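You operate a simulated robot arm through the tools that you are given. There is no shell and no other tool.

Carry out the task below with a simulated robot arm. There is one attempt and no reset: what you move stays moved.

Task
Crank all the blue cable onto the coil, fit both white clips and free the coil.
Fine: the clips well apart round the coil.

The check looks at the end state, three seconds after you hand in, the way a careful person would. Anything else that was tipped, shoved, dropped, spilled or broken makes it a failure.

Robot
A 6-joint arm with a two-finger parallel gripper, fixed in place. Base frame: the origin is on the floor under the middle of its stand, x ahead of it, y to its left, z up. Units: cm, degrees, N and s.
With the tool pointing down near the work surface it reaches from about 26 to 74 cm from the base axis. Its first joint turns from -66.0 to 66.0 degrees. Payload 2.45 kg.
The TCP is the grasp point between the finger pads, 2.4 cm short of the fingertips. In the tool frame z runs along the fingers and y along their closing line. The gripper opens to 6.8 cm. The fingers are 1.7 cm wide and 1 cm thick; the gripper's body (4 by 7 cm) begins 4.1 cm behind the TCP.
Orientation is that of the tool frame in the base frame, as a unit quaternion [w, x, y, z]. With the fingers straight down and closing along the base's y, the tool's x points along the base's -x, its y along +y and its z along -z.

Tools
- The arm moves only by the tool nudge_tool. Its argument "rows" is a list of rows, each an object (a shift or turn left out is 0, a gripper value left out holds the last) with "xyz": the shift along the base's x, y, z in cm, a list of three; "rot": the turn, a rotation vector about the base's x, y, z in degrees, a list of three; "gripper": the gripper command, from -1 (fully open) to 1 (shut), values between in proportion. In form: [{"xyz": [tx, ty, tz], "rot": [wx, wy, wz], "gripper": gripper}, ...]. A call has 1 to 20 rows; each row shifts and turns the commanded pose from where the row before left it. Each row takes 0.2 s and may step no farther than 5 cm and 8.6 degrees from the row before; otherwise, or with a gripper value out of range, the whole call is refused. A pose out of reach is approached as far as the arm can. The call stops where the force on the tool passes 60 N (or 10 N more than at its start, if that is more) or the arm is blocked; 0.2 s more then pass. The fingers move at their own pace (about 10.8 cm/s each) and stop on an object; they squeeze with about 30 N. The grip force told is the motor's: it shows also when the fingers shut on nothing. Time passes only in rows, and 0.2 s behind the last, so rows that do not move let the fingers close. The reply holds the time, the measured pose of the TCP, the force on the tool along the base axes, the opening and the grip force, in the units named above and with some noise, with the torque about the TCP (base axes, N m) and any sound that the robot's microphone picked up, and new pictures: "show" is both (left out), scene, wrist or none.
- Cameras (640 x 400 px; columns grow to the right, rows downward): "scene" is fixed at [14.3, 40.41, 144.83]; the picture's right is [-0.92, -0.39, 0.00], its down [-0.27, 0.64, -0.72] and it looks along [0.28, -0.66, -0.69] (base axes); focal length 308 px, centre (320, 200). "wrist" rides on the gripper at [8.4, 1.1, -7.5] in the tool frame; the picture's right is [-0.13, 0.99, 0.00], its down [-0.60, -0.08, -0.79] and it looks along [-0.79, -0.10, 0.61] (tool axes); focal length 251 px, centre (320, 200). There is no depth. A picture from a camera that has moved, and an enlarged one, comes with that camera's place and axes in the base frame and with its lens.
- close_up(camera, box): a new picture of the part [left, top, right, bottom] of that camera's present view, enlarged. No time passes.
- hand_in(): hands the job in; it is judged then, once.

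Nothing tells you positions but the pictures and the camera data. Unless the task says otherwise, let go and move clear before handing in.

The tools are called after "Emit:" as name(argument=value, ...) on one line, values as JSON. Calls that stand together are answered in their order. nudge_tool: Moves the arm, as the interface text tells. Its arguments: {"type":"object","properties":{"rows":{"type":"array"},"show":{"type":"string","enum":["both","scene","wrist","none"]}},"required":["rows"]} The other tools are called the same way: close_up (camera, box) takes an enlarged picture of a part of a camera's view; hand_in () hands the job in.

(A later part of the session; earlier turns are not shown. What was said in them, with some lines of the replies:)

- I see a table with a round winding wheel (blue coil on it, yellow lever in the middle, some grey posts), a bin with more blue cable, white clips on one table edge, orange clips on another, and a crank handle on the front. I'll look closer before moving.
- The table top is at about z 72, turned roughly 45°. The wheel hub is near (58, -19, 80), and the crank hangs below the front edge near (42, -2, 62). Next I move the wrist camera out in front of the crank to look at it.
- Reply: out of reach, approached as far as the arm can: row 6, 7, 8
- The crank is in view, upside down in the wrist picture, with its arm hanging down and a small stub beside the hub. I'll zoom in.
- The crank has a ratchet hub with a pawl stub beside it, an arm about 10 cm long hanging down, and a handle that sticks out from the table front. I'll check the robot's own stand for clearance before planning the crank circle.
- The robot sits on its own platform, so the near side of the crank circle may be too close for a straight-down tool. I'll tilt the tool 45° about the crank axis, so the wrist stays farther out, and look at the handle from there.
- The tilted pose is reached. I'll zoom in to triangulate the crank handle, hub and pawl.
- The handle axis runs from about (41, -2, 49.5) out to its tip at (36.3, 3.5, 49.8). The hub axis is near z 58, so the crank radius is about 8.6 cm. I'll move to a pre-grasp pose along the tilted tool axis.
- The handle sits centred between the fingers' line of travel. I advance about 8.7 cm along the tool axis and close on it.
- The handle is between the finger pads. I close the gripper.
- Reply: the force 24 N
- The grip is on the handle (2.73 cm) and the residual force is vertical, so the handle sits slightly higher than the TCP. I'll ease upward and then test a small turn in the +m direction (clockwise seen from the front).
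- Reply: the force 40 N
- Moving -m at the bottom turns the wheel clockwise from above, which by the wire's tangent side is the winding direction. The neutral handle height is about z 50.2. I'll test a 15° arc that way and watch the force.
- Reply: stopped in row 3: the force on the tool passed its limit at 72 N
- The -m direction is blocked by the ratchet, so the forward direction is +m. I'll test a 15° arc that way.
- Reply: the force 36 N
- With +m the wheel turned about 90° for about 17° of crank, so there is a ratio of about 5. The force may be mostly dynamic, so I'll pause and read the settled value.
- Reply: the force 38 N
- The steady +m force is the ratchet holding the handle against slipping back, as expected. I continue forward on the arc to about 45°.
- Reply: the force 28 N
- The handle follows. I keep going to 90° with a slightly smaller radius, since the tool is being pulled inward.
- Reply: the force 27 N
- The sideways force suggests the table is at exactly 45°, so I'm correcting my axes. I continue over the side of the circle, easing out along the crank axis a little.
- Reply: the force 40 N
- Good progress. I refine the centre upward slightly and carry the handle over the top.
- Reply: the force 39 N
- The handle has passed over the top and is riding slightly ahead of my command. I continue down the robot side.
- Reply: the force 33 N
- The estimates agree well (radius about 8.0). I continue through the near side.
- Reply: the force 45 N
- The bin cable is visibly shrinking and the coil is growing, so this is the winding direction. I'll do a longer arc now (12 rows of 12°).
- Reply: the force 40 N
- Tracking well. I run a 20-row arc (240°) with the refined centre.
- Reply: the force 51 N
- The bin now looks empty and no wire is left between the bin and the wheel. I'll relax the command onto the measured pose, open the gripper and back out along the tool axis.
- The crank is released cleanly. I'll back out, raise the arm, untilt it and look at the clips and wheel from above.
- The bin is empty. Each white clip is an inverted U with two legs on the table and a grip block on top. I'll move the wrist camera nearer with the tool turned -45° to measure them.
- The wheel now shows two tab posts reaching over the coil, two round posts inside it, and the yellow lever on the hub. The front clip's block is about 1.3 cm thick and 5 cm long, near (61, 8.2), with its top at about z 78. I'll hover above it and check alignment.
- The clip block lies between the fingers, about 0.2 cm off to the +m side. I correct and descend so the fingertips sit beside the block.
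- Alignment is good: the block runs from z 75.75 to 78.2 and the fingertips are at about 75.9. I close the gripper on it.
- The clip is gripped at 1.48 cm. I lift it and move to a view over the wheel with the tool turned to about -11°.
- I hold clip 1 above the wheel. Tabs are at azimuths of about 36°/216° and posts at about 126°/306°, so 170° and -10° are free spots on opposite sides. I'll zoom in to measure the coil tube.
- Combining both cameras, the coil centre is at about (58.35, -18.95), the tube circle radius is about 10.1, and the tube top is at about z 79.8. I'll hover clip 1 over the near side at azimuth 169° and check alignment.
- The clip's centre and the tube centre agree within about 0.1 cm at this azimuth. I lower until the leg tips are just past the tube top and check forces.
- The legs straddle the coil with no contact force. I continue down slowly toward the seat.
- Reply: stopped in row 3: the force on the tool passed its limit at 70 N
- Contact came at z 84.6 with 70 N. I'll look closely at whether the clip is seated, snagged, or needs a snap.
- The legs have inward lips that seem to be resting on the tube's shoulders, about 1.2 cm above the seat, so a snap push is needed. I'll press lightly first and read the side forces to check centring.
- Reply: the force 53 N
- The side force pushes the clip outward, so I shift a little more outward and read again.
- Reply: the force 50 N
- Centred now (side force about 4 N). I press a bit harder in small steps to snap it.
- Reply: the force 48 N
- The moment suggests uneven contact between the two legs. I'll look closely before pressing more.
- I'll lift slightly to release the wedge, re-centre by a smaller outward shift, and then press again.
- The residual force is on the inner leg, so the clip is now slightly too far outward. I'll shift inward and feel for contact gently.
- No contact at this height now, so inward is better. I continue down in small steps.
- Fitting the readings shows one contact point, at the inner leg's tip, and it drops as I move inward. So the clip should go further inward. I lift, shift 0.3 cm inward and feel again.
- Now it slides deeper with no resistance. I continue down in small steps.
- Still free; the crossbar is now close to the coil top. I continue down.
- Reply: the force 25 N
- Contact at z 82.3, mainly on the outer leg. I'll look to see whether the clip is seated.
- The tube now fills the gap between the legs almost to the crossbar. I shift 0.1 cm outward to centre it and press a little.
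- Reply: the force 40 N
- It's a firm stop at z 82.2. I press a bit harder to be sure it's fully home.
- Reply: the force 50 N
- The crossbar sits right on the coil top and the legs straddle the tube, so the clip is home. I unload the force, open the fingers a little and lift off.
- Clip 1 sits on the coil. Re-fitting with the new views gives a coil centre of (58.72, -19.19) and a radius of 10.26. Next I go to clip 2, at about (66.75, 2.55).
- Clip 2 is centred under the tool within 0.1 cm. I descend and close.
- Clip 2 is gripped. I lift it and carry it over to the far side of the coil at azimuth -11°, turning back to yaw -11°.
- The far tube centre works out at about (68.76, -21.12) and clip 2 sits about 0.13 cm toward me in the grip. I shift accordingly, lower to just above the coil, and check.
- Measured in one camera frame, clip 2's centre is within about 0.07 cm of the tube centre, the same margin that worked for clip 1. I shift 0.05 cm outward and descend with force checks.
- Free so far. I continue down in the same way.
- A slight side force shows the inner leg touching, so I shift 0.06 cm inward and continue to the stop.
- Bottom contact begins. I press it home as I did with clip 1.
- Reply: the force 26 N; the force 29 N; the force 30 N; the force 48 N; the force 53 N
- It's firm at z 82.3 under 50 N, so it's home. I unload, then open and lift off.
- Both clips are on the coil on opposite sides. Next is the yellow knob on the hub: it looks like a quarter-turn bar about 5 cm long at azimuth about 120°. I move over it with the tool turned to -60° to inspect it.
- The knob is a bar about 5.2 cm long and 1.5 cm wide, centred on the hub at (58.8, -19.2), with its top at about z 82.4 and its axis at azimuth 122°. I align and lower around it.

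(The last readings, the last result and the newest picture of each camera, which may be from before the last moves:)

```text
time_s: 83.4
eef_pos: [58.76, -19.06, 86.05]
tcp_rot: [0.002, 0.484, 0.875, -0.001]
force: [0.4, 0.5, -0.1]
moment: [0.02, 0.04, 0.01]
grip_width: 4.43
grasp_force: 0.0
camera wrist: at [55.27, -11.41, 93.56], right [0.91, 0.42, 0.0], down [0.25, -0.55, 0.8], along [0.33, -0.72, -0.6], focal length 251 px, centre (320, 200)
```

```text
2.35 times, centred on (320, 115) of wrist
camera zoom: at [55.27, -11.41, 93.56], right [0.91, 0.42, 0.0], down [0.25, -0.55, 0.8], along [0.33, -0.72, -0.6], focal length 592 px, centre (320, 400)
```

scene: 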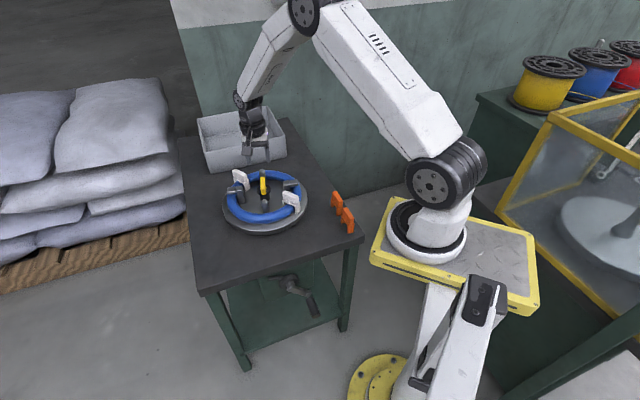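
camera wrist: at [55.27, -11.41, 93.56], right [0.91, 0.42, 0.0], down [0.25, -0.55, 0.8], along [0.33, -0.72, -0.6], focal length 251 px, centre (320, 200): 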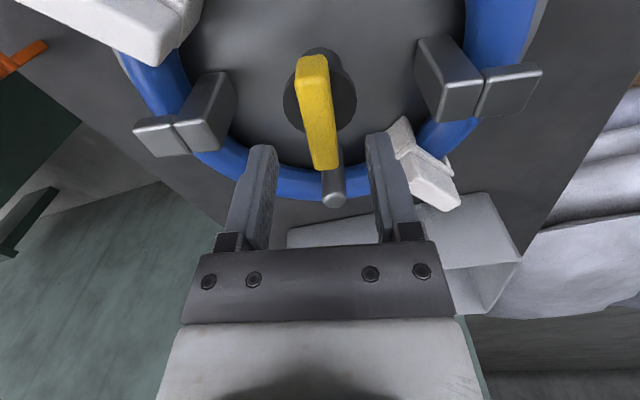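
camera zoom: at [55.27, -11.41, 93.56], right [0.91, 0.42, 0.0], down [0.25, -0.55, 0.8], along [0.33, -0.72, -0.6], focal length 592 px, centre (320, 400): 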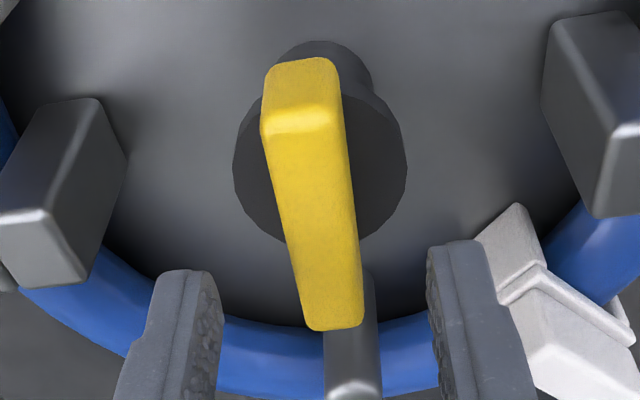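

Bar centre and tool axis agree within 0.05 cm. I descend to z 81.9 and close on the bar.

Emit:
nudge_tool(rows=[{"xyz": [0, 0, -1.5]}, {"xyz": [0, 0, -1.5]}, {"xyz": [0, 0, -1.15]}, {"xyz": [0, 0, 0]}], show="none")

Emit:
nudge_tool(rows=[{"xyz": [0, 0, 0], "gripper": 1}, {"xyz": [0, 0, 0]}, {"xyz": [0, 0, 0]}, {"xyz": [0, 0, 0]}])

Emit:
close_up(camera="scene", box=[215, 155, 325, 240])

```text
time_s: 84.4
eef_pos: [58.96, -19.07, 82.6]
tcp_rot: [0.005, 0.485, 0.875, -0.001]
force: [-4.1, 1.3, 9.5]
moment: [-0.04, 0.33, -0.02]
grip_width: 4.62
grasp_force: 1.0
stopped in row 4: the force on the tool passed its limit at 63 N (the readings are from after the stop); the commanded pose is now the measured one
```

```text
time_s: 85.4
eef_pos: [58.88, -19.38, 82.65]
tcp_rot: [0.004, 0.485, 0.874, -0.002]
force: [-23.0, -20.5, 25.5]
moment: [-0.45, 0.76, 0.14]
grip_width: 1.59
grasp_force: 35.1
camera wrist: at [55.4, -11.65, 89.99], right [0.91, 0.41, 0.0], down [0.25, -0.55, 0.8], along [0.33, -0.73, -0.6], focal length 251 px, centre (320, 200)
```

scene: 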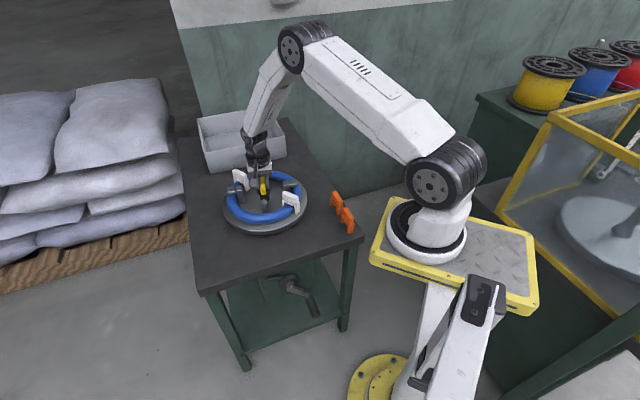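
wrist: 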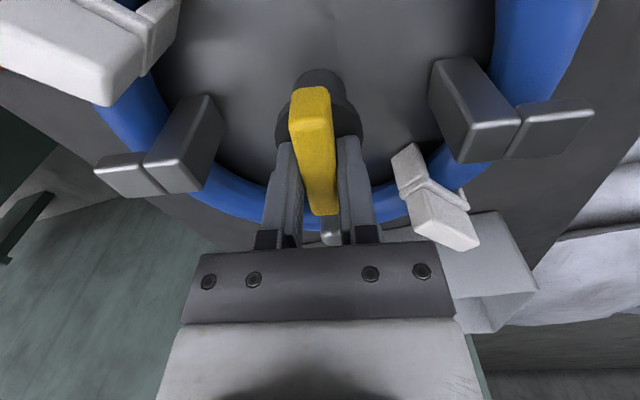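

```text
4.71 times, centred on (270, 198) of scene
camera zoom: at [14.2, 40.38, 144.85], right [-0.92, -0.39, 0.0], down [-0.27, 0.64, -0.72], along [0.28, -0.66, -0.69], focal length 1450 px, centre (555, 212)
```

zoom: 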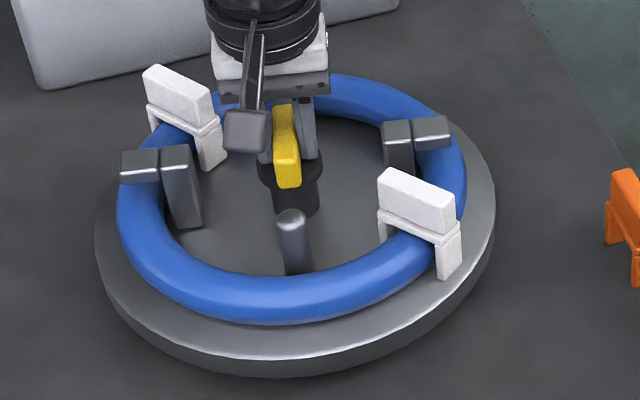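

The fingertips touched the hub disc at z 82.5, so I raise slightly. The side force shows the bar is about 0.2 cm off along the closing line, so I shift to relax it.

Emit:
nudge_tool(rows=[{"xyz": [-0.1, -0.06, 0.15]}, {"xyz": [-0.08, -0.05, 0.1]}, {"xyz": [0, 0, 0]}, {"xyz": [0, 0, 0]}], show="none")

```text
time_s: 86.4
eef_pos: [58.78, -19.27, 82.66]
tcp_rot: [0.006, 0.484, 0.875, -0.002]
force: [8.2, -20.9, -20.9]
moment: [-0.81, 0.61, 0.02]
grip_width: 1.63
grasp_force: 34.5
```

Opening again to re-grip cleanly: I raise a little, take out the small tilt left by the bump, and close again.

Emit:
nudge_tool(rows=[{"xyz": [0, 0, 0], "gripper": -0.1}, {"xyz": [0, 0, 0]}, {"xyz": [0, 0, 0.2], "rot": [0.5, 0.5, 0]}, {"xyz": [0, 0, 0]}], show="wrist")

Emit:
close_up(camera="wrist", box=[200, 60, 440, 230])

```text
time_s: 87.4
eef_pos: [58.83, -19.35, 82.98]
tcp_rot: [-0.001, 0.484, 0.875, 0.0]
force: [-0.3, 0.0, 1.1]
moment: [0.0, 0.01, 0.03]
grip_width: 3.75
grasp_force: 0.1
camera wrist: at [55.4, -11.65, 90.45], right [0.91, 0.42, 0.0], down [0.26, -0.56, 0.79], along [0.33, -0.72, -0.61], focal length 251 px, centre (320, 200)
```

wrist: 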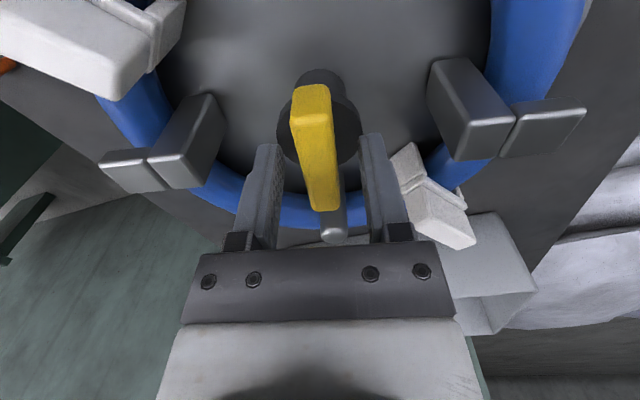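

```text
2.35 times, centred on (320, 145) of wrist
camera zoom: at [55.4, -11.65, 90.45], right [0.91, 0.42, 0.0], down [0.26, -0.56, 0.79], along [0.33, -0.72, -0.61], focal length 592 px, centre (320, 329)
```

zoom: 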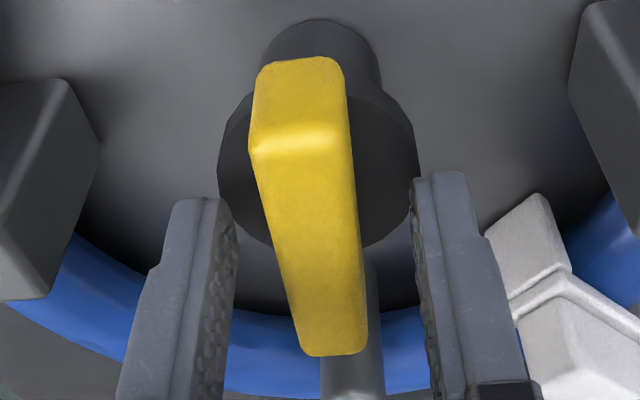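

Comparing three views, the bar top is at about z 83.5 and its centre is about 0.8 cm toward the camera from the TCP, at (58.5, -18.55). I shift there before gripping.

Emit:
nudge_tool(rows=[{"xyz": [0, 0, 0.3]}, {"xyz": [-0.37, 0.75, 0]}, {"xyz": [0, 0, 0]}, {"xyz": [0, 0, 0]}], show="wrist")

Emit:
close_up(camera="wrist", box=[200, 60, 440, 230])

Emit:
close_up(camera="scene", box=[240, 160, 290, 215])

```text
time_s: 88.4
eef_pos: [58.41, -18.46, 83.37]
tcp_rot: [-0.001, 0.485, 0.875, 0.0]
force: [0.2, -0.9, 0.6]
moment: [0.0, 0.0, -0.01]
grip_width: 3.74
grasp_force: 0.0
camera wrist: at [55.01, -10.9, 90.76], right [0.91, 0.42, 0.0], down [0.26, -0.56, 0.79], along [0.33, -0.72, -0.61], focal length 251 px, centre (320, 200)
```

wrist: 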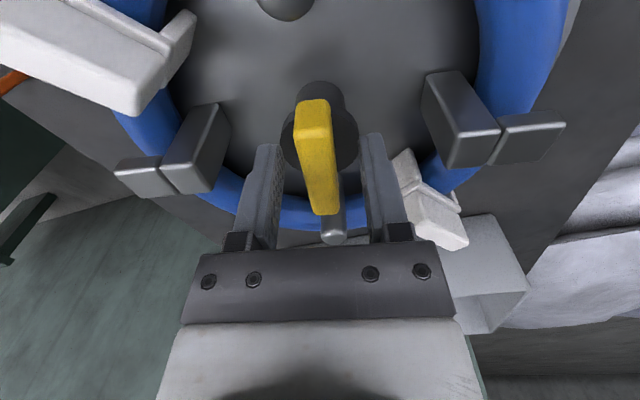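

```text
2.35 times, centred on (320, 145) of wrist
camera zoom: at [55.01, -10.9, 90.76], right [0.91, 0.42, 0.0], down [0.26, -0.56, 0.79], along [0.33, -0.72, -0.61], focal length 592 px, centre (320, 329)
```

zoom: 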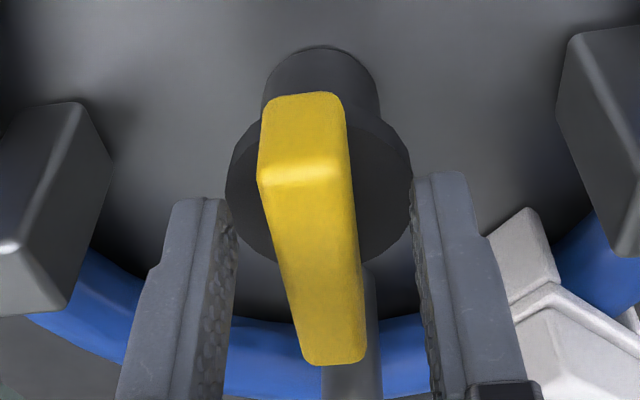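

```text
7.27 times, centred on (265, 188) of scene
camera zoom: at [14.3, 40.41, 144.83], right [-0.92, -0.39, 0.0], down [-0.27, 0.64, -0.72], along [0.28, -0.66, -0.69], focal length 2241 px, centre (720, 291)
```

zoom: 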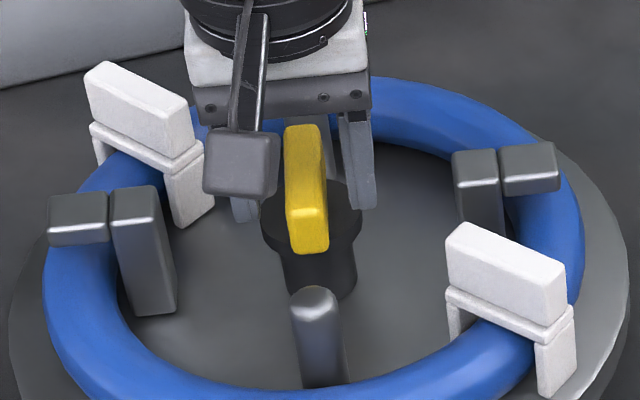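

The bar is now centred in the grip in both directions. I close on it.

Emit:
nudge_tool(rows=[{"xyz": [0.03, 0.02, -0.1], "gripper": 1}, {"xyz": [0, 0, 0]}, {"xyz": [0, 0, 0]}, {"xyz": [0, 0, 0]}], show="none")

```text
time_s: 89.4
eef_pos: [58.4, -18.5, 83.16]
tcp_rot: [-0.002, 0.485, 0.875, 0.001]
force: [-13.9, -5.6, 20.5]
moment: [0.51, 0.59, -0.06]
grip_width: 1.6
grasp_force: 35.1
```

Emit:
nudge_tool(rows=[{"xyz": [-0.09, -0.05, 0.15]}, {"xyz": [0, 0, 0]}], show="none")

```text
time_s: 90.0
eef_pos: [58.38, -18.51, 83.21]
tcp_rot: [0.0, 0.486, 0.874, 0.001]
force: [-3.6, -10.5, -1.0]
moment: [0.26, 0.08, -0.05]
grip_width: 1.59
grasp_force: 35.4
```

The grip is relaxed on the knob. I test a small clockwise turn (the ratchet holds the wheel that way).

Emit:
nudge_tool(rows=[{"rot": [0, 0, -5]}, {"xyz": [0, 0, 0]}], show="scene")

Emit:
close_up(camera="scene", box=[215, 155, 325, 240])

```text
time_s: 90.6
eef_pos: [58.48, -18.54, 83.3]
tcp_rot: [0.0, 0.523, 0.853, 0.0]
force: [5.7, -8.6, -14.9]
moment: [-0.64, -0.51, 0.06]
grip_width: 1.6
grasp_force: 34.8
```

scene: 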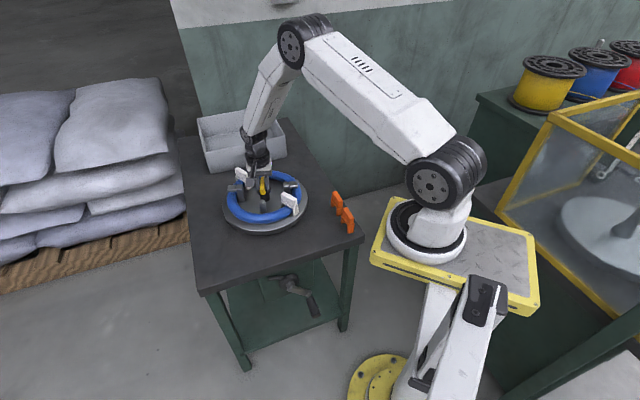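

```text
4.71 times, centred on (270, 198) of scene
camera zoom: at [14.34, 40.38, 144.83], right [-0.92, -0.39, 0.0], down [-0.27, 0.64, -0.72], along [0.28, -0.66, -0.69], focal length 1450 px, centre (555, 212)
```

zoom: 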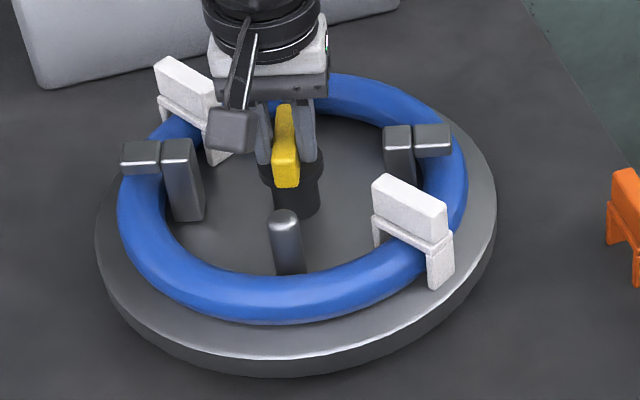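

The wheel came along a few degrees (ratchet play). I keep turning clockwise in small steps, watching the torque.

Emit:
nudge_tool(rows=[{"rot": [0, 0, -5]}, {"xyz": [0, 0, 0]}], show="none")

Emit:
nudge_tool(rows=[{"rot": [0, 0, -5]}, {"xyz": [0, 0, 0]}], show="scene")

Emit:
close_up(camera="scene", box=[215, 155, 325, 240])

```text
time_s: 91.2
eef_pos: [58.46, -18.49, 83.28]
tcp_rot: [0.0, 0.559, 0.829, 0.001]
force: [14.5, -6.5, -21.5]
moment: [-0.35, -0.26, 0.11]
grip_width: 1.59
grasp_force: 34.8
```

```text
time_s: 91.8
eef_pos: [58.5, -18.6, 83.28]
tcp_rot: [-0.001, 0.595, 0.804, 0.001]
force: [23.3, -4.9, -27.9]
moment: [-0.02, 0.04, 0.18]
grip_width: 1.59
grasp_force: 34.8
```

scene: 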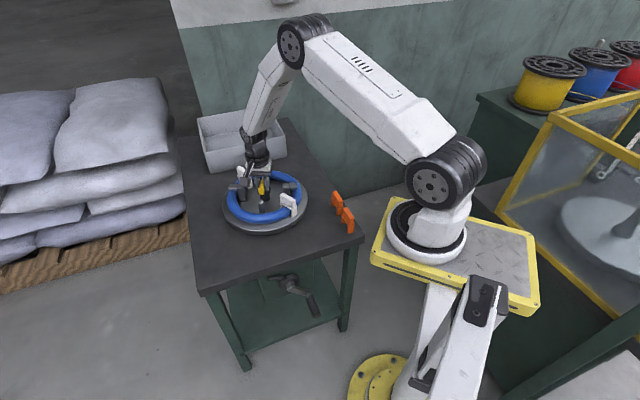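

```text
4.71 times, centred on (270, 198) of scene
camera zoom: at [14.41, 40.38, 144.83], right [-0.92, -0.39, 0.0], down [-0.27, 0.64, -0.72], along [0.28, -0.66, -0.69], focal length 1450 px, centre (555, 212)
```

zoom: 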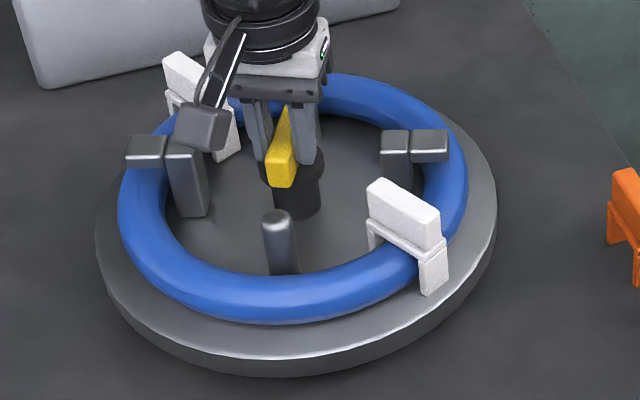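

Emit:
close_up(camera="scene", box=[250, 255, 350, 335])

Emit:
close_up(camera="scene", box=[240, 160, 290, 215])

```text
5.00 times, centred on (300, 295) of scene
camera zoom: at [14.41, 40.38, 144.83], right [-0.92, -0.39, 0.0], down [-0.27, 0.64, -0.72], along [0.28, -0.66, -0.69], focal length 1541 px, centre (420, -275)
```

zoom: 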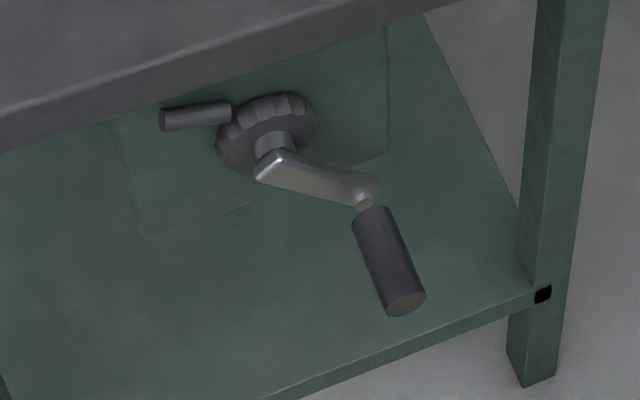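

```text
7.27 times, centred on (265, 188) of scene
camera zoom: at [14.41, 40.38, 144.83], right [-0.92, -0.39, 0.0], down [-0.27, 0.64, -0.72], along [0.28, -0.66, -0.69], focal length 2241 px, centre (720, 291)
```

zoom: 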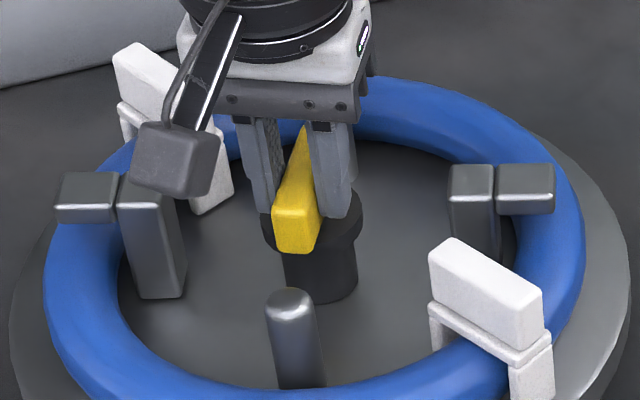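

The wheel has turned back about 8° with the knob, and torque is starting to rise. I relieve the side load (shift +x, slightly down) and continue clockwise.

Emit:
nudge_tool(rows=[{"xyz": [0.15, -0.03, -0.12]}, {"rot": [0, 0, -5]}, {"xyz": [0, 0, 0]}], show="none")

Emit:
nudge_tool(rows=[{"rot": [0, 0, -5]}, {"xyz": [0, 0, 0]}], show="scene")

Emit:
close_up(camera="scene", box=[240, 160, 290, 215])

```text
time_s: 92.6
eef_pos: [58.36, -18.46, 83.36]
tcp_rot: [-0.002, 0.629, 0.777, 0.002]
force: [9.4, 14.4, 1.4]
moment: [-0.46, -0.04, 0.08]
grip_width: 1.59
grasp_force: 34.9
```

```text
time_s: 93.2
eef_pos: [58.54, -18.48, 83.36]
tcp_rot: [-0.001, 0.663, 0.749, 0.002]
force: [12.8, 20.7, 8.6]
moment: [1.03, -0.02, 0.06]
grip_width: 1.56
grasp_force: 34.8
```

scene: 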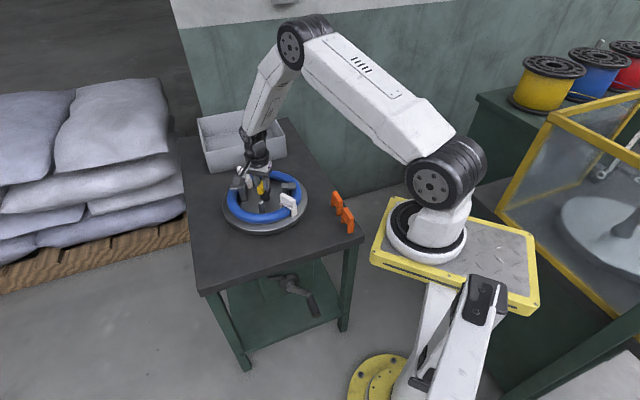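

```text
7.27 times, centred on (265, 188) of scene
camera zoom: at [14.31, 40.46, 144.81], right [-0.92, -0.39, 0.0], down [-0.27, 0.64, -0.72], along [0.28, -0.66, -0.69], focal length 2241 px, centre (720, 291)
```

zoom: 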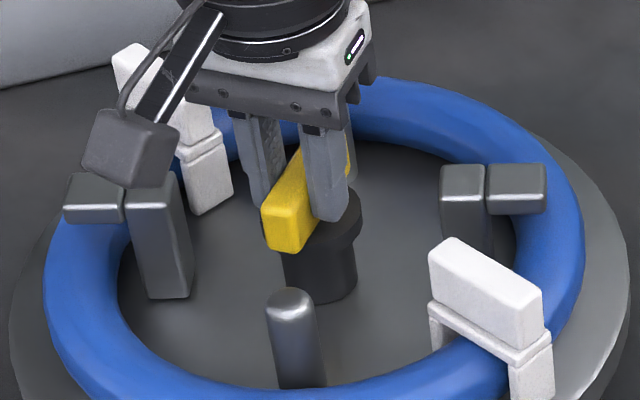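

The wheel is now held by the ratchet and the tab posts are starting to slide inward as the knob turns clockwise, so this is the release. I continue, relieving side load as I go.

Emit:
nudge_tool(rows=[{"xyz": [0.08, 0.13, 0.05]}, {"rot": [0, 0, -5]}, {"rot": [0, 0, -5]}, {"xyz": [0, 0, 0]}], show="none")

```text
time_s: 94.2
eef_pos: [58.69, -18.34, 83.33]
tcp_rot: [0.001, 0.726, 0.688, 0.001]
force: [21.0, 5.9, -2.5]
moment: [0.19, -0.03, 0.11]
grip_width: 1.59
grasp_force: 34.1
```

Emit:
nudge_tool(rows=[{"xyz": [0.13, 0.03, 0]}, {"rot": [0, 0, -5]}, {"rot": [0, 0, -5]}, {"xyz": [0, 0, 0]}], show="none")

Emit:
close_up(camera="scene", box=[230, 155, 310, 235])

```text
time_s: 95.2
eef_pos: [58.89, -18.53, 83.22]
tcp_rot: [0.0, 0.783, 0.622, 0.001]
force: [18.1, 2.4, -1.4]
moment: [-0.92, 0.14, 0.1]
grip_width: 1.6
grasp_force: 34.8
```

```text
5.00 times, centred on (270, 195) of scene
camera zoom: at [14.35, 40.42, 144.82], right [-0.92, -0.39, 0.0], down [-0.27, 0.64, -0.72], along [0.28, -0.66, -0.69], focal length 1541 px, centre (570, 225)
```

zoom: 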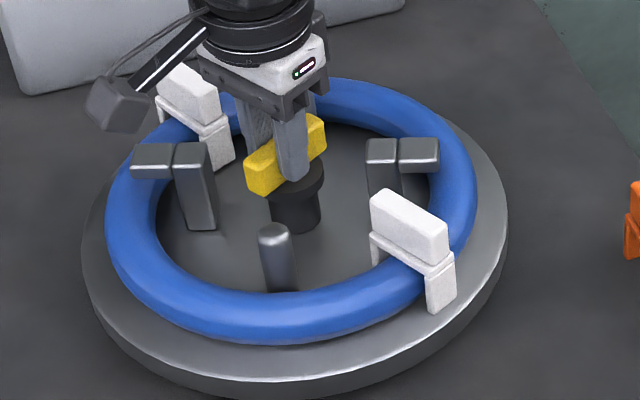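

The tabs are about half-way in. I continue the turn.

Emit:
nudge_tool(rows=[{"xyz": [0.12, 0.02, 0]}, {"rot": [0, 0, -5]}, {"rot": [0, 0, -5]}, {"xyz": [0, 0, 0]}], show="none")

Emit:
nudge_tool(rows=[{"rot": [0, 0, -5]}, {"rot": [0, 0, -5]}, {"xyz": [0, 0, 0]}], show="none")

Emit:
close_up(camera="scene", box=[230, 155, 310, 235])

```text
time_s: 96.2
eef_pos: [59.0, -18.58, 83.27]
tcp_rot: [0.0, 0.835, 0.551, 0.0]
force: [10.4, -16.9, -1.0]
moment: [0.48, -0.31, 0.11]
grip_width: 1.59
grasp_force: 35.3
```

```text
time_s: 97.0
eef_pos: [59.06, -18.66, 83.24]
tcp_rot: [0.001, 0.879, 0.478, 0.003]
force: [11.9, -28.5, -1.0]
moment: [-0.86, 0.63, 0.15]
grip_width: 1.59
grasp_force: 34.9
```

```text
5.00 times, centred on (270, 195) of scene
camera zoom: at [14.34, 40.34, 144.84], right [-0.92, -0.39, 0.0], down [-0.27, 0.64, -0.72], along [0.28, -0.66, -0.69], focal length 1541 px, centre (570, 225)
```

zoom: 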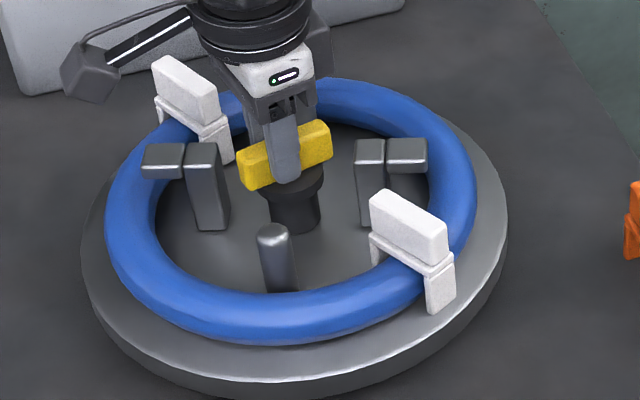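

Emit:
nudge_tool(rows=[{"xyz": [0.07, -0.17, 0]}, {"rot": [0, 0, -5]}, {"rot": [0, 0, -5]}, {"xyz": [0, 0, 0]}], show="none")

Emit:
nudge_tool(rows=[{"xyz": [0.03, -0.06, 0]}, {"rot": [0, 0, -5]}, {"rot": [0, 0, -5]}, {"xyz": [0, 0, 0]}], show="none")

Emit:
close_up(camera="scene", box=[230, 155, 310, 235])

```text
time_s: 98.0
eef_pos: [59.12, -18.6, 83.27]
tcp_rot: [0.001, 0.917, 0.398, 0.003]
force: [13.1, -22.4, 3.2]
moment: [-0.52, 0.61, 0.15]
grip_width: 1.58
grasp_force: 34.6
```

```text
time_s: 99.0
eef_pos: [59.13, -18.75, 83.3]
tcp_rot: [0.0, 0.949, 0.317, 0.004]
force: [20.1, -18.9, -7.6]
moment: [-0.44, 0.79, 0.14]
grip_width: 1.61
grasp_force: 35.1
```

```text
5.00 times, centred on (270, 195) of scene
camera zoom: at [14.37, 40.36, 144.84], right [-0.92, -0.39, 0.0], down [-0.27, 0.64, -0.72], along [0.28, -0.66, -0.69], focal length 1541 px, centre (570, 225)
```

zoom: 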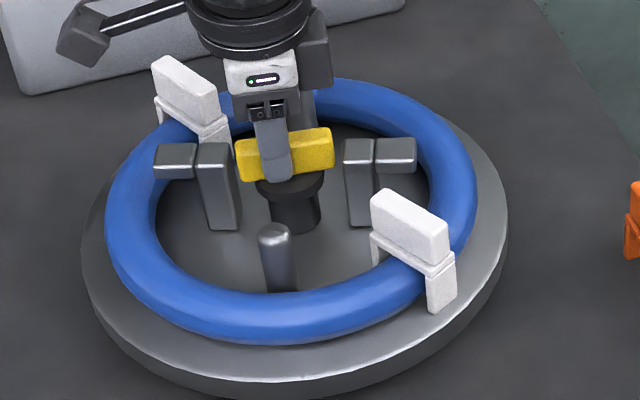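

The tabs are clear of the coil now. I turn on to the stop at about 90°.

Emit:
nudge_tool(rows=[{"xyz": [0.13, -0.12, -0.03]}, {"rot": [0, 0, -5]}, {"rot": [0, 0, -5]}, {"xyz": [0, 0, 0]}], show="none")

Emit:
nudge_tool(rows=[{"rot": [0, 0, -4]}, {"xyz": [0, 0, 0]}], show="scene")

Emit:
close_up(camera="scene", box=[230, 155, 310, 235])

```text
time_s: 100.0
eef_pos: [59.22, -18.89, 83.3]
tcp_rot: [0.0, 0.972, 0.233, 0.003]
force: [14.0, -13.7, 3.6]
moment: [-0.28, 0.38, 0.12]
grip_width: 1.58
grasp_force: 35.0
```

```text
time_s: 100.6
eef_pos: [59.28, -18.94, 83.31]
tcp_rot: [0.001, 0.98, 0.2, 0.003]
force: [15.2, -15.2, 1.9]
moment: [-0.34, 0.63, 0.59]
grip_width: 1.61
grasp_force: 35.2
```

scene: 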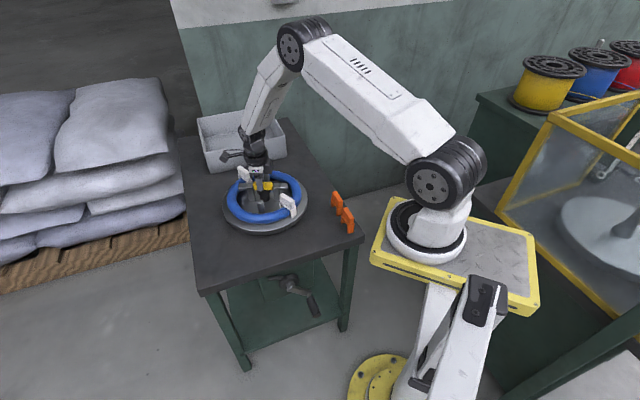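

```text
5.00 times, centred on (270, 195) of scene
camera zoom: at [14.34, 40.38, 144.83], right [-0.92, -0.39, 0.0], down [-0.27, 0.64, -0.72], along [0.28, -0.66, -0.69], focal length 1541 px, centre (570, 225)
```

zoom: 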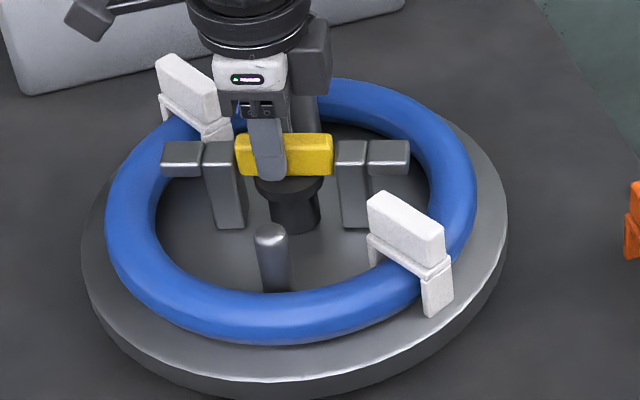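

Torque jumped to 0.59 N·m, so the knob is at its end stop with the tabs fully drawn in. I ease the torque, shift to relax, and open the gripper.

Emit:
nudge_tool(rows=[{"xyz": [0.1, -0.1, 0], "rot": [0, 0, 2]}, {"xyz": [0, 0, 0]}], show="none")

Emit:
nudge_tool(rows=[{"xyz": [0, 0, 0], "gripper": -0.1}, {"xyz": [0, 0, 0]}, {"xyz": [0, 0, 1.5]}, {"xyz": [0, 0, 3]}, {"xyz": [0, 0, 4]}, {"xyz": [0, 0, 4]}, {"xyz": [0, 0, 0]}])

Emit:
close_up(camera="scene", box=[230, 155, 310, 235])

Emit:
close_up(camera="wrist", box=[160, 0, 480, 240])

```text
time_s: 101.2
eef_pos: [59.24, -18.85, 83.27]
tcp_rot: [0.0, 0.976, 0.216, 0.002]
force: [8.0, -6.8, 4.3]
moment: [0.44, -1.03, 0.05]
grip_width: 1.58
grasp_force: 34.9
```

```text
time_s: 102.8
eef_pos: [59.01, -18.86, 95.7]
tcp_rot: [-0.001, 0.976, 0.217, 0.001]
force: [0.5, 0.5, 0.5]
moment: [0.03, -0.03, 0.01]
grip_width: 3.73
grasp_force: 0.0
camera wrist: at [67.28, -16.31, 103.21], right [0.3, -0.95, 0.0], down [-0.58, -0.19, 0.79], along [-0.76, -0.24, -0.61], focal length 251 px, centre (320, 200)
```

scene: 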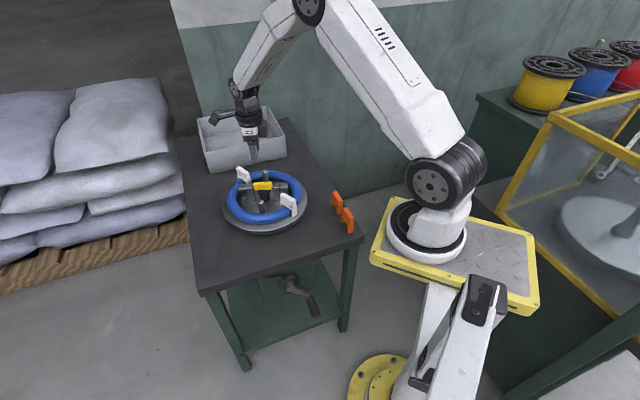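
wrist: 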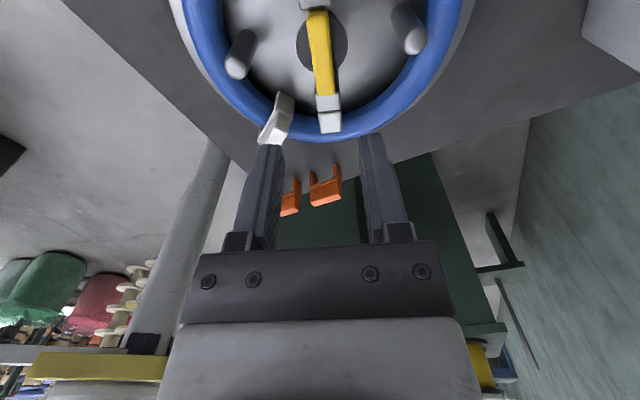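

```text
5.00 times, centred on (270, 195) of scene
camera zoom: at [14.3, 40.41, 144.83], right [-0.92, -0.39, 0.0], down [-0.27, 0.64, -0.72], along [0.28, -0.66, -0.69], focal length 1541 px, centre (570, 225)
```

zoom: 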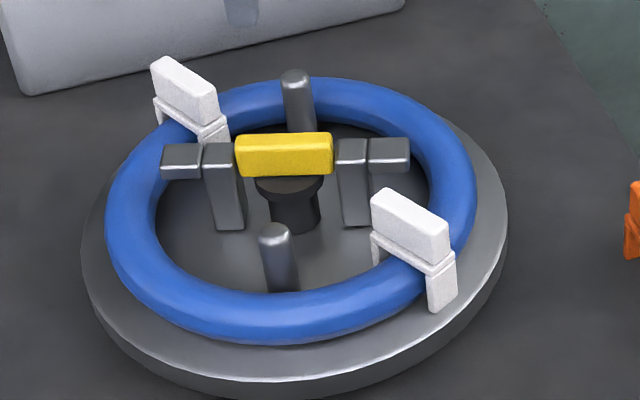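

```text
1.67 times, centred on (320, 120) of wrist
camera zoom: at [67.28, -16.31, 103.21], right [0.3, -0.95, 0.0], down [-0.58, -0.19, 0.79], along [-0.76, -0.24, -0.61], focal length 419 px, centre (320, 333)
```

zoom: 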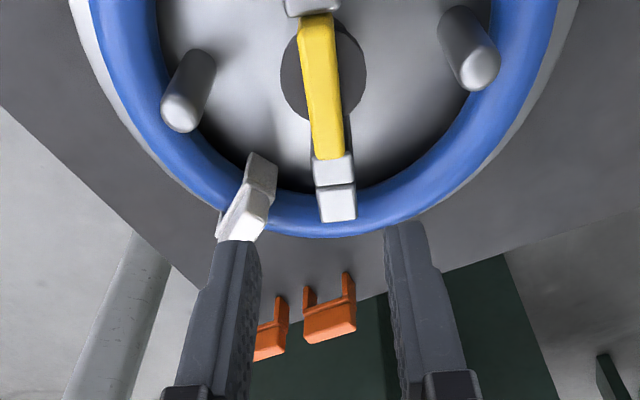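

The knob stayed at its end position, and the tabs are drawn clear inside the coil. I'll inspect both clips, the tabs, the bin and the crank closely.

Emit:
close_up(camera="wrist", box=[240, 60, 360, 160])

Emit:
close_up(camera="scene", box=[275, 180, 315, 220])

Emit:
close_up(camera="scene", box=[220, 160, 270, 200])

Emit:
close_up(camera="scene", box=[185, 95, 305, 180])

```text
4.00 times, centred on (300, 110) of wrist
camera zoom: at [67.28, -16.31, 103.21], right [0.3, -0.95, 0.0], down [-0.58, -0.19, 0.79], along [-0.76, -0.24, -0.61], focal length 1006 px, centre (400, 560)
```

zoom: 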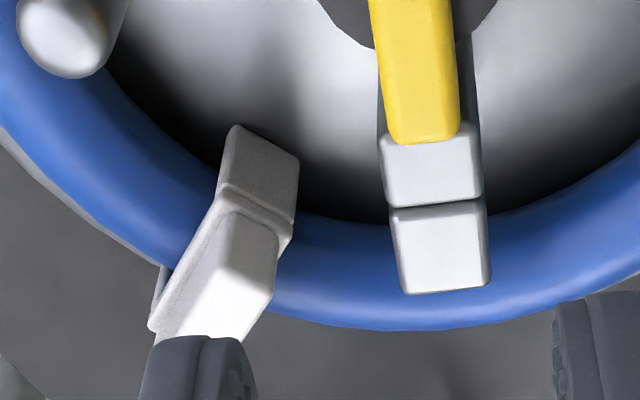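

```text
10.00 times, centred on (295, 200) of scene
camera zoom: at [14.3, 40.41, 144.83], right [-0.92, -0.39, 0.0], down [-0.27, 0.64, -0.72], along [0.28, -0.66, -0.69], focal length 3082 px, centre (570, 200)
```

zoom: 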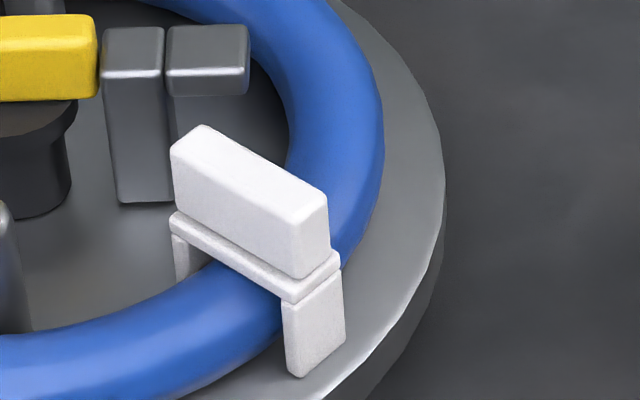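

```text
10.00 times, centred on (245, 180) of scene
camera zoom: at [14.3, 40.41, 144.83], right [-0.92, -0.39, 0.0], down [-0.27, 0.64, -0.72], along [0.28, -0.66, -0.69], focal length 3082 px, centre (1070, 400)
```

zoom: 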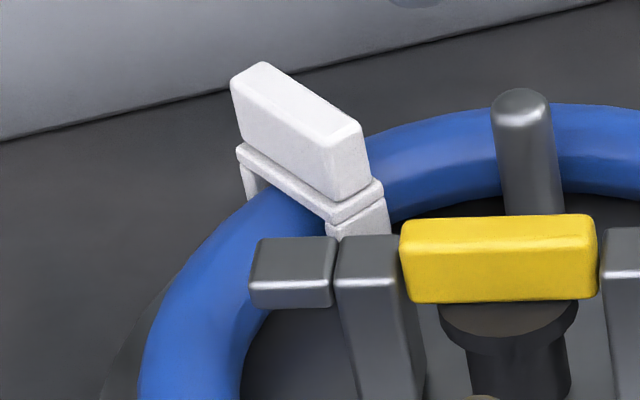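

```text
4.71 times, centred on (245, 138) of scene
camera zoom: at [14.3, 40.41, 144.83], right [-0.92, -0.39, 0.0], down [-0.27, 0.64, -0.72], along [0.28, -0.66, -0.69], focal length 1450 px, centre (673, 494)
```

zoom: 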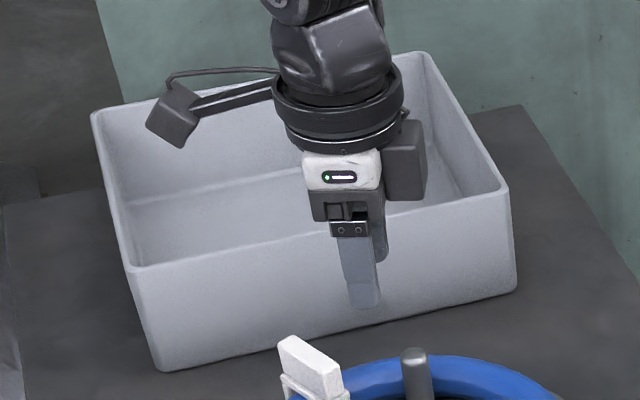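

Both clips straddle the coil fully, the tabs are about 0.8 cm clear of it, and the bin is empty. I'll raise the arm away from the table, unwinding the wrist, and take a last overall look.

Emit:
nudge_tool(rows=[{"xyz": [0, 0, 3]}, {"xyz": [-0.7, 0.7, 1.5], "rot": [0, 0, 8]}, {"xyz": [-0.7, 0.7, 1.5], "rot": [0, 0, 8]}, {"xyz": [-0.7, 0.7, 1.2], "rot": [0, 0, 8]}, {"xyz": [-0.7, 0.7, 1.2], "rot": [0, 0, 8]}, {"xyz": [-0.7, 0.7, 1], "rot": [0, 0, 8]}, {"xyz": [-0.7, 0.7, 1], "rot": [0, 0, 8]}, {"xyz": [-0.7, 0.7, 1], "rot": [0, 0, 8]}, {"xyz": [-0.7, 0.7, 1], "rot": [0, 0, 8]}, {"xyz": [-0.7, 0.7, 0.5], "rot": [0, 0, 8]}, {"xyz": [-0.7, 0.7, 0.5], "rot": [0, 0, 8]}, {"xyz": [-0.7, 0.7, 0.5], "rot": [0, 0, 8]}, {"xyz": [-0.7, 0.7, 0], "rot": [0, 0, 8]}, {"xyz": [-0.7, 0.7, 0], "rot": [0, 0, 8]}, {"xyz": [-0.7, 0.7, 0], "rot": [0, 0, 8]}, {"xyz": [-0.7, 0.7, 0], "rot": [0, 0, 8]}, {"xyz": [-0.7, 0.7, 0], "rot": [0, 0, 8]}, {"xyz": [-0.7, 0.7, 0], "rot": [0, 0, 8]}, {"xyz": [-0.7, 0.7, 0], "rot": [0, 0, 8]}, {"xyz": [0, 0, 0]}])

Emit:
close_up(camera="wrist", box=[110, 0, 430, 200])

Emit:
close_up(camera="scene", box=[180, 90, 340, 250])

```text
time_s: 107.0
eef_pos: [46.63, -6.31, 109.72]
tcp_rot: [-0.001, 0.094, 0.996, 0.0]
force: [0.0, -0.4, -0.8]
moment: [0.01, -0.06, 0.01]
grip_width: 3.76
grasp_force: 0.1
camera wrist: at [38.7, -3.68, 117.09], right [0.31, 0.95, 0.0], down [0.58, -0.19, 0.79], along [0.75, -0.25, -0.61], focal length 251 px, centre (320, 200)
```

scene: 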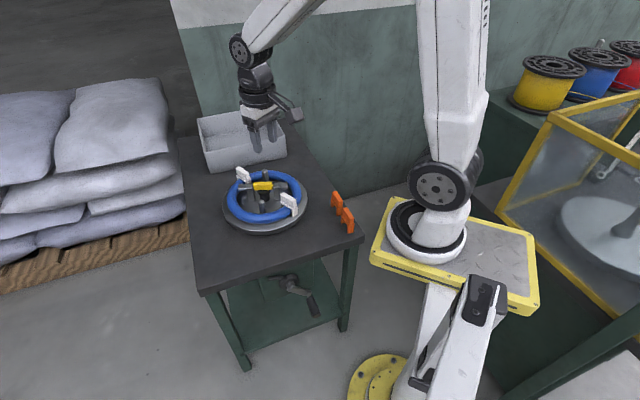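
wrist: 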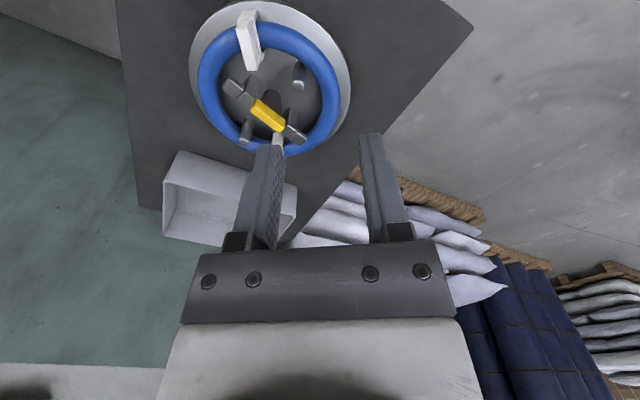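

```text
2.00 times, centred on (270, 100) of wrist
camera zoom: at [38.7, -3.68, 117.09], right [0.31, 0.95, 0.0], down [0.58, -0.19, 0.79], along [0.75, -0.25, -0.61], focal length 503 px, centre (420, 400)
```

zoom: 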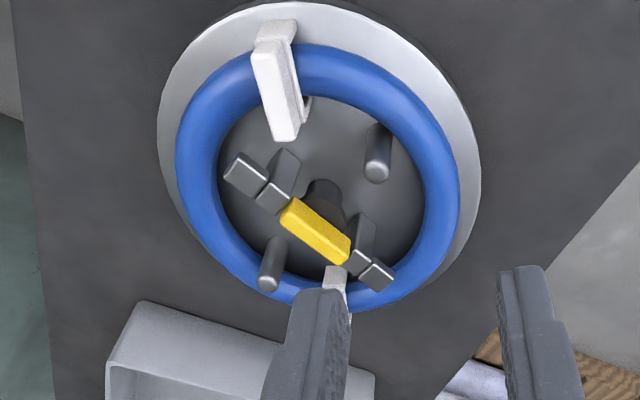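

```text
2.50 times, centred on (260, 170) of scene
camera zoom: at [14.3, 40.41, 144.83], right [-0.92, -0.39, 0.0], down [-0.27, 0.64, -0.72], along [0.28, -0.66, -0.69], focal length 770 px, centre (470, 275)
```

zoom: 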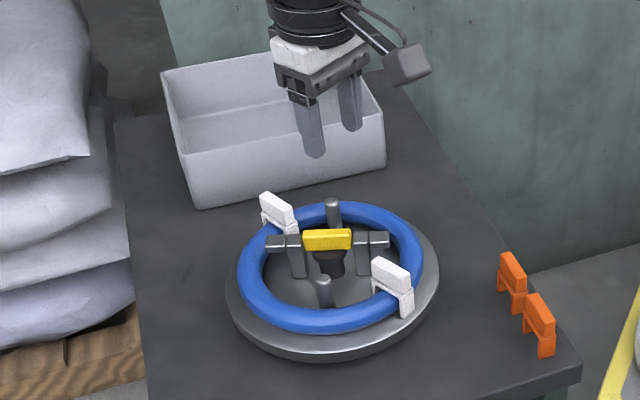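

All the cable is on the coil and the bin is empty. Both white clips sit on opposite sides of the coil, and the yellow knob is at its end stop with the retaining tabs drawn in clear of the coil. The arm is clear and nothing else was disturbed, so I hand in.

Emit:
hand_in()

```text
The job is handed in.
```

I've handed the job in: all the blue cable is on the coil, both white clips are fitted and the coil is released on the wheel. The hand-in gave no result.

- **Cable:** I cranked until the bin was empty. No loose cable showed between the bin and the wheel.
- **Clips:** Both clips straddle the coil on opposite sides, about 180° apart. I pressed each down to a firm stop at about 50 N. I felt no distinct snap, so I judged them seated by the stop and by how they looked.
- **Freeing the coil:** I turned the yellow knob clockwise to its end stop, which drew the two holding tabs in, about 0.8 cm clear of the coil by eye. The coil itself is still on the wheel. I took "free" to mean released, not lifted off.
- **Other contact:** The force limit stopped the arm three times: testing the crank's blocked direction (72 N), clip 1's first press (70 N) and lowering onto the knob's hub (63 N). I saw no damage from any of them. The orange clips and the bin were not touched, and nothing was tipped or dropped.
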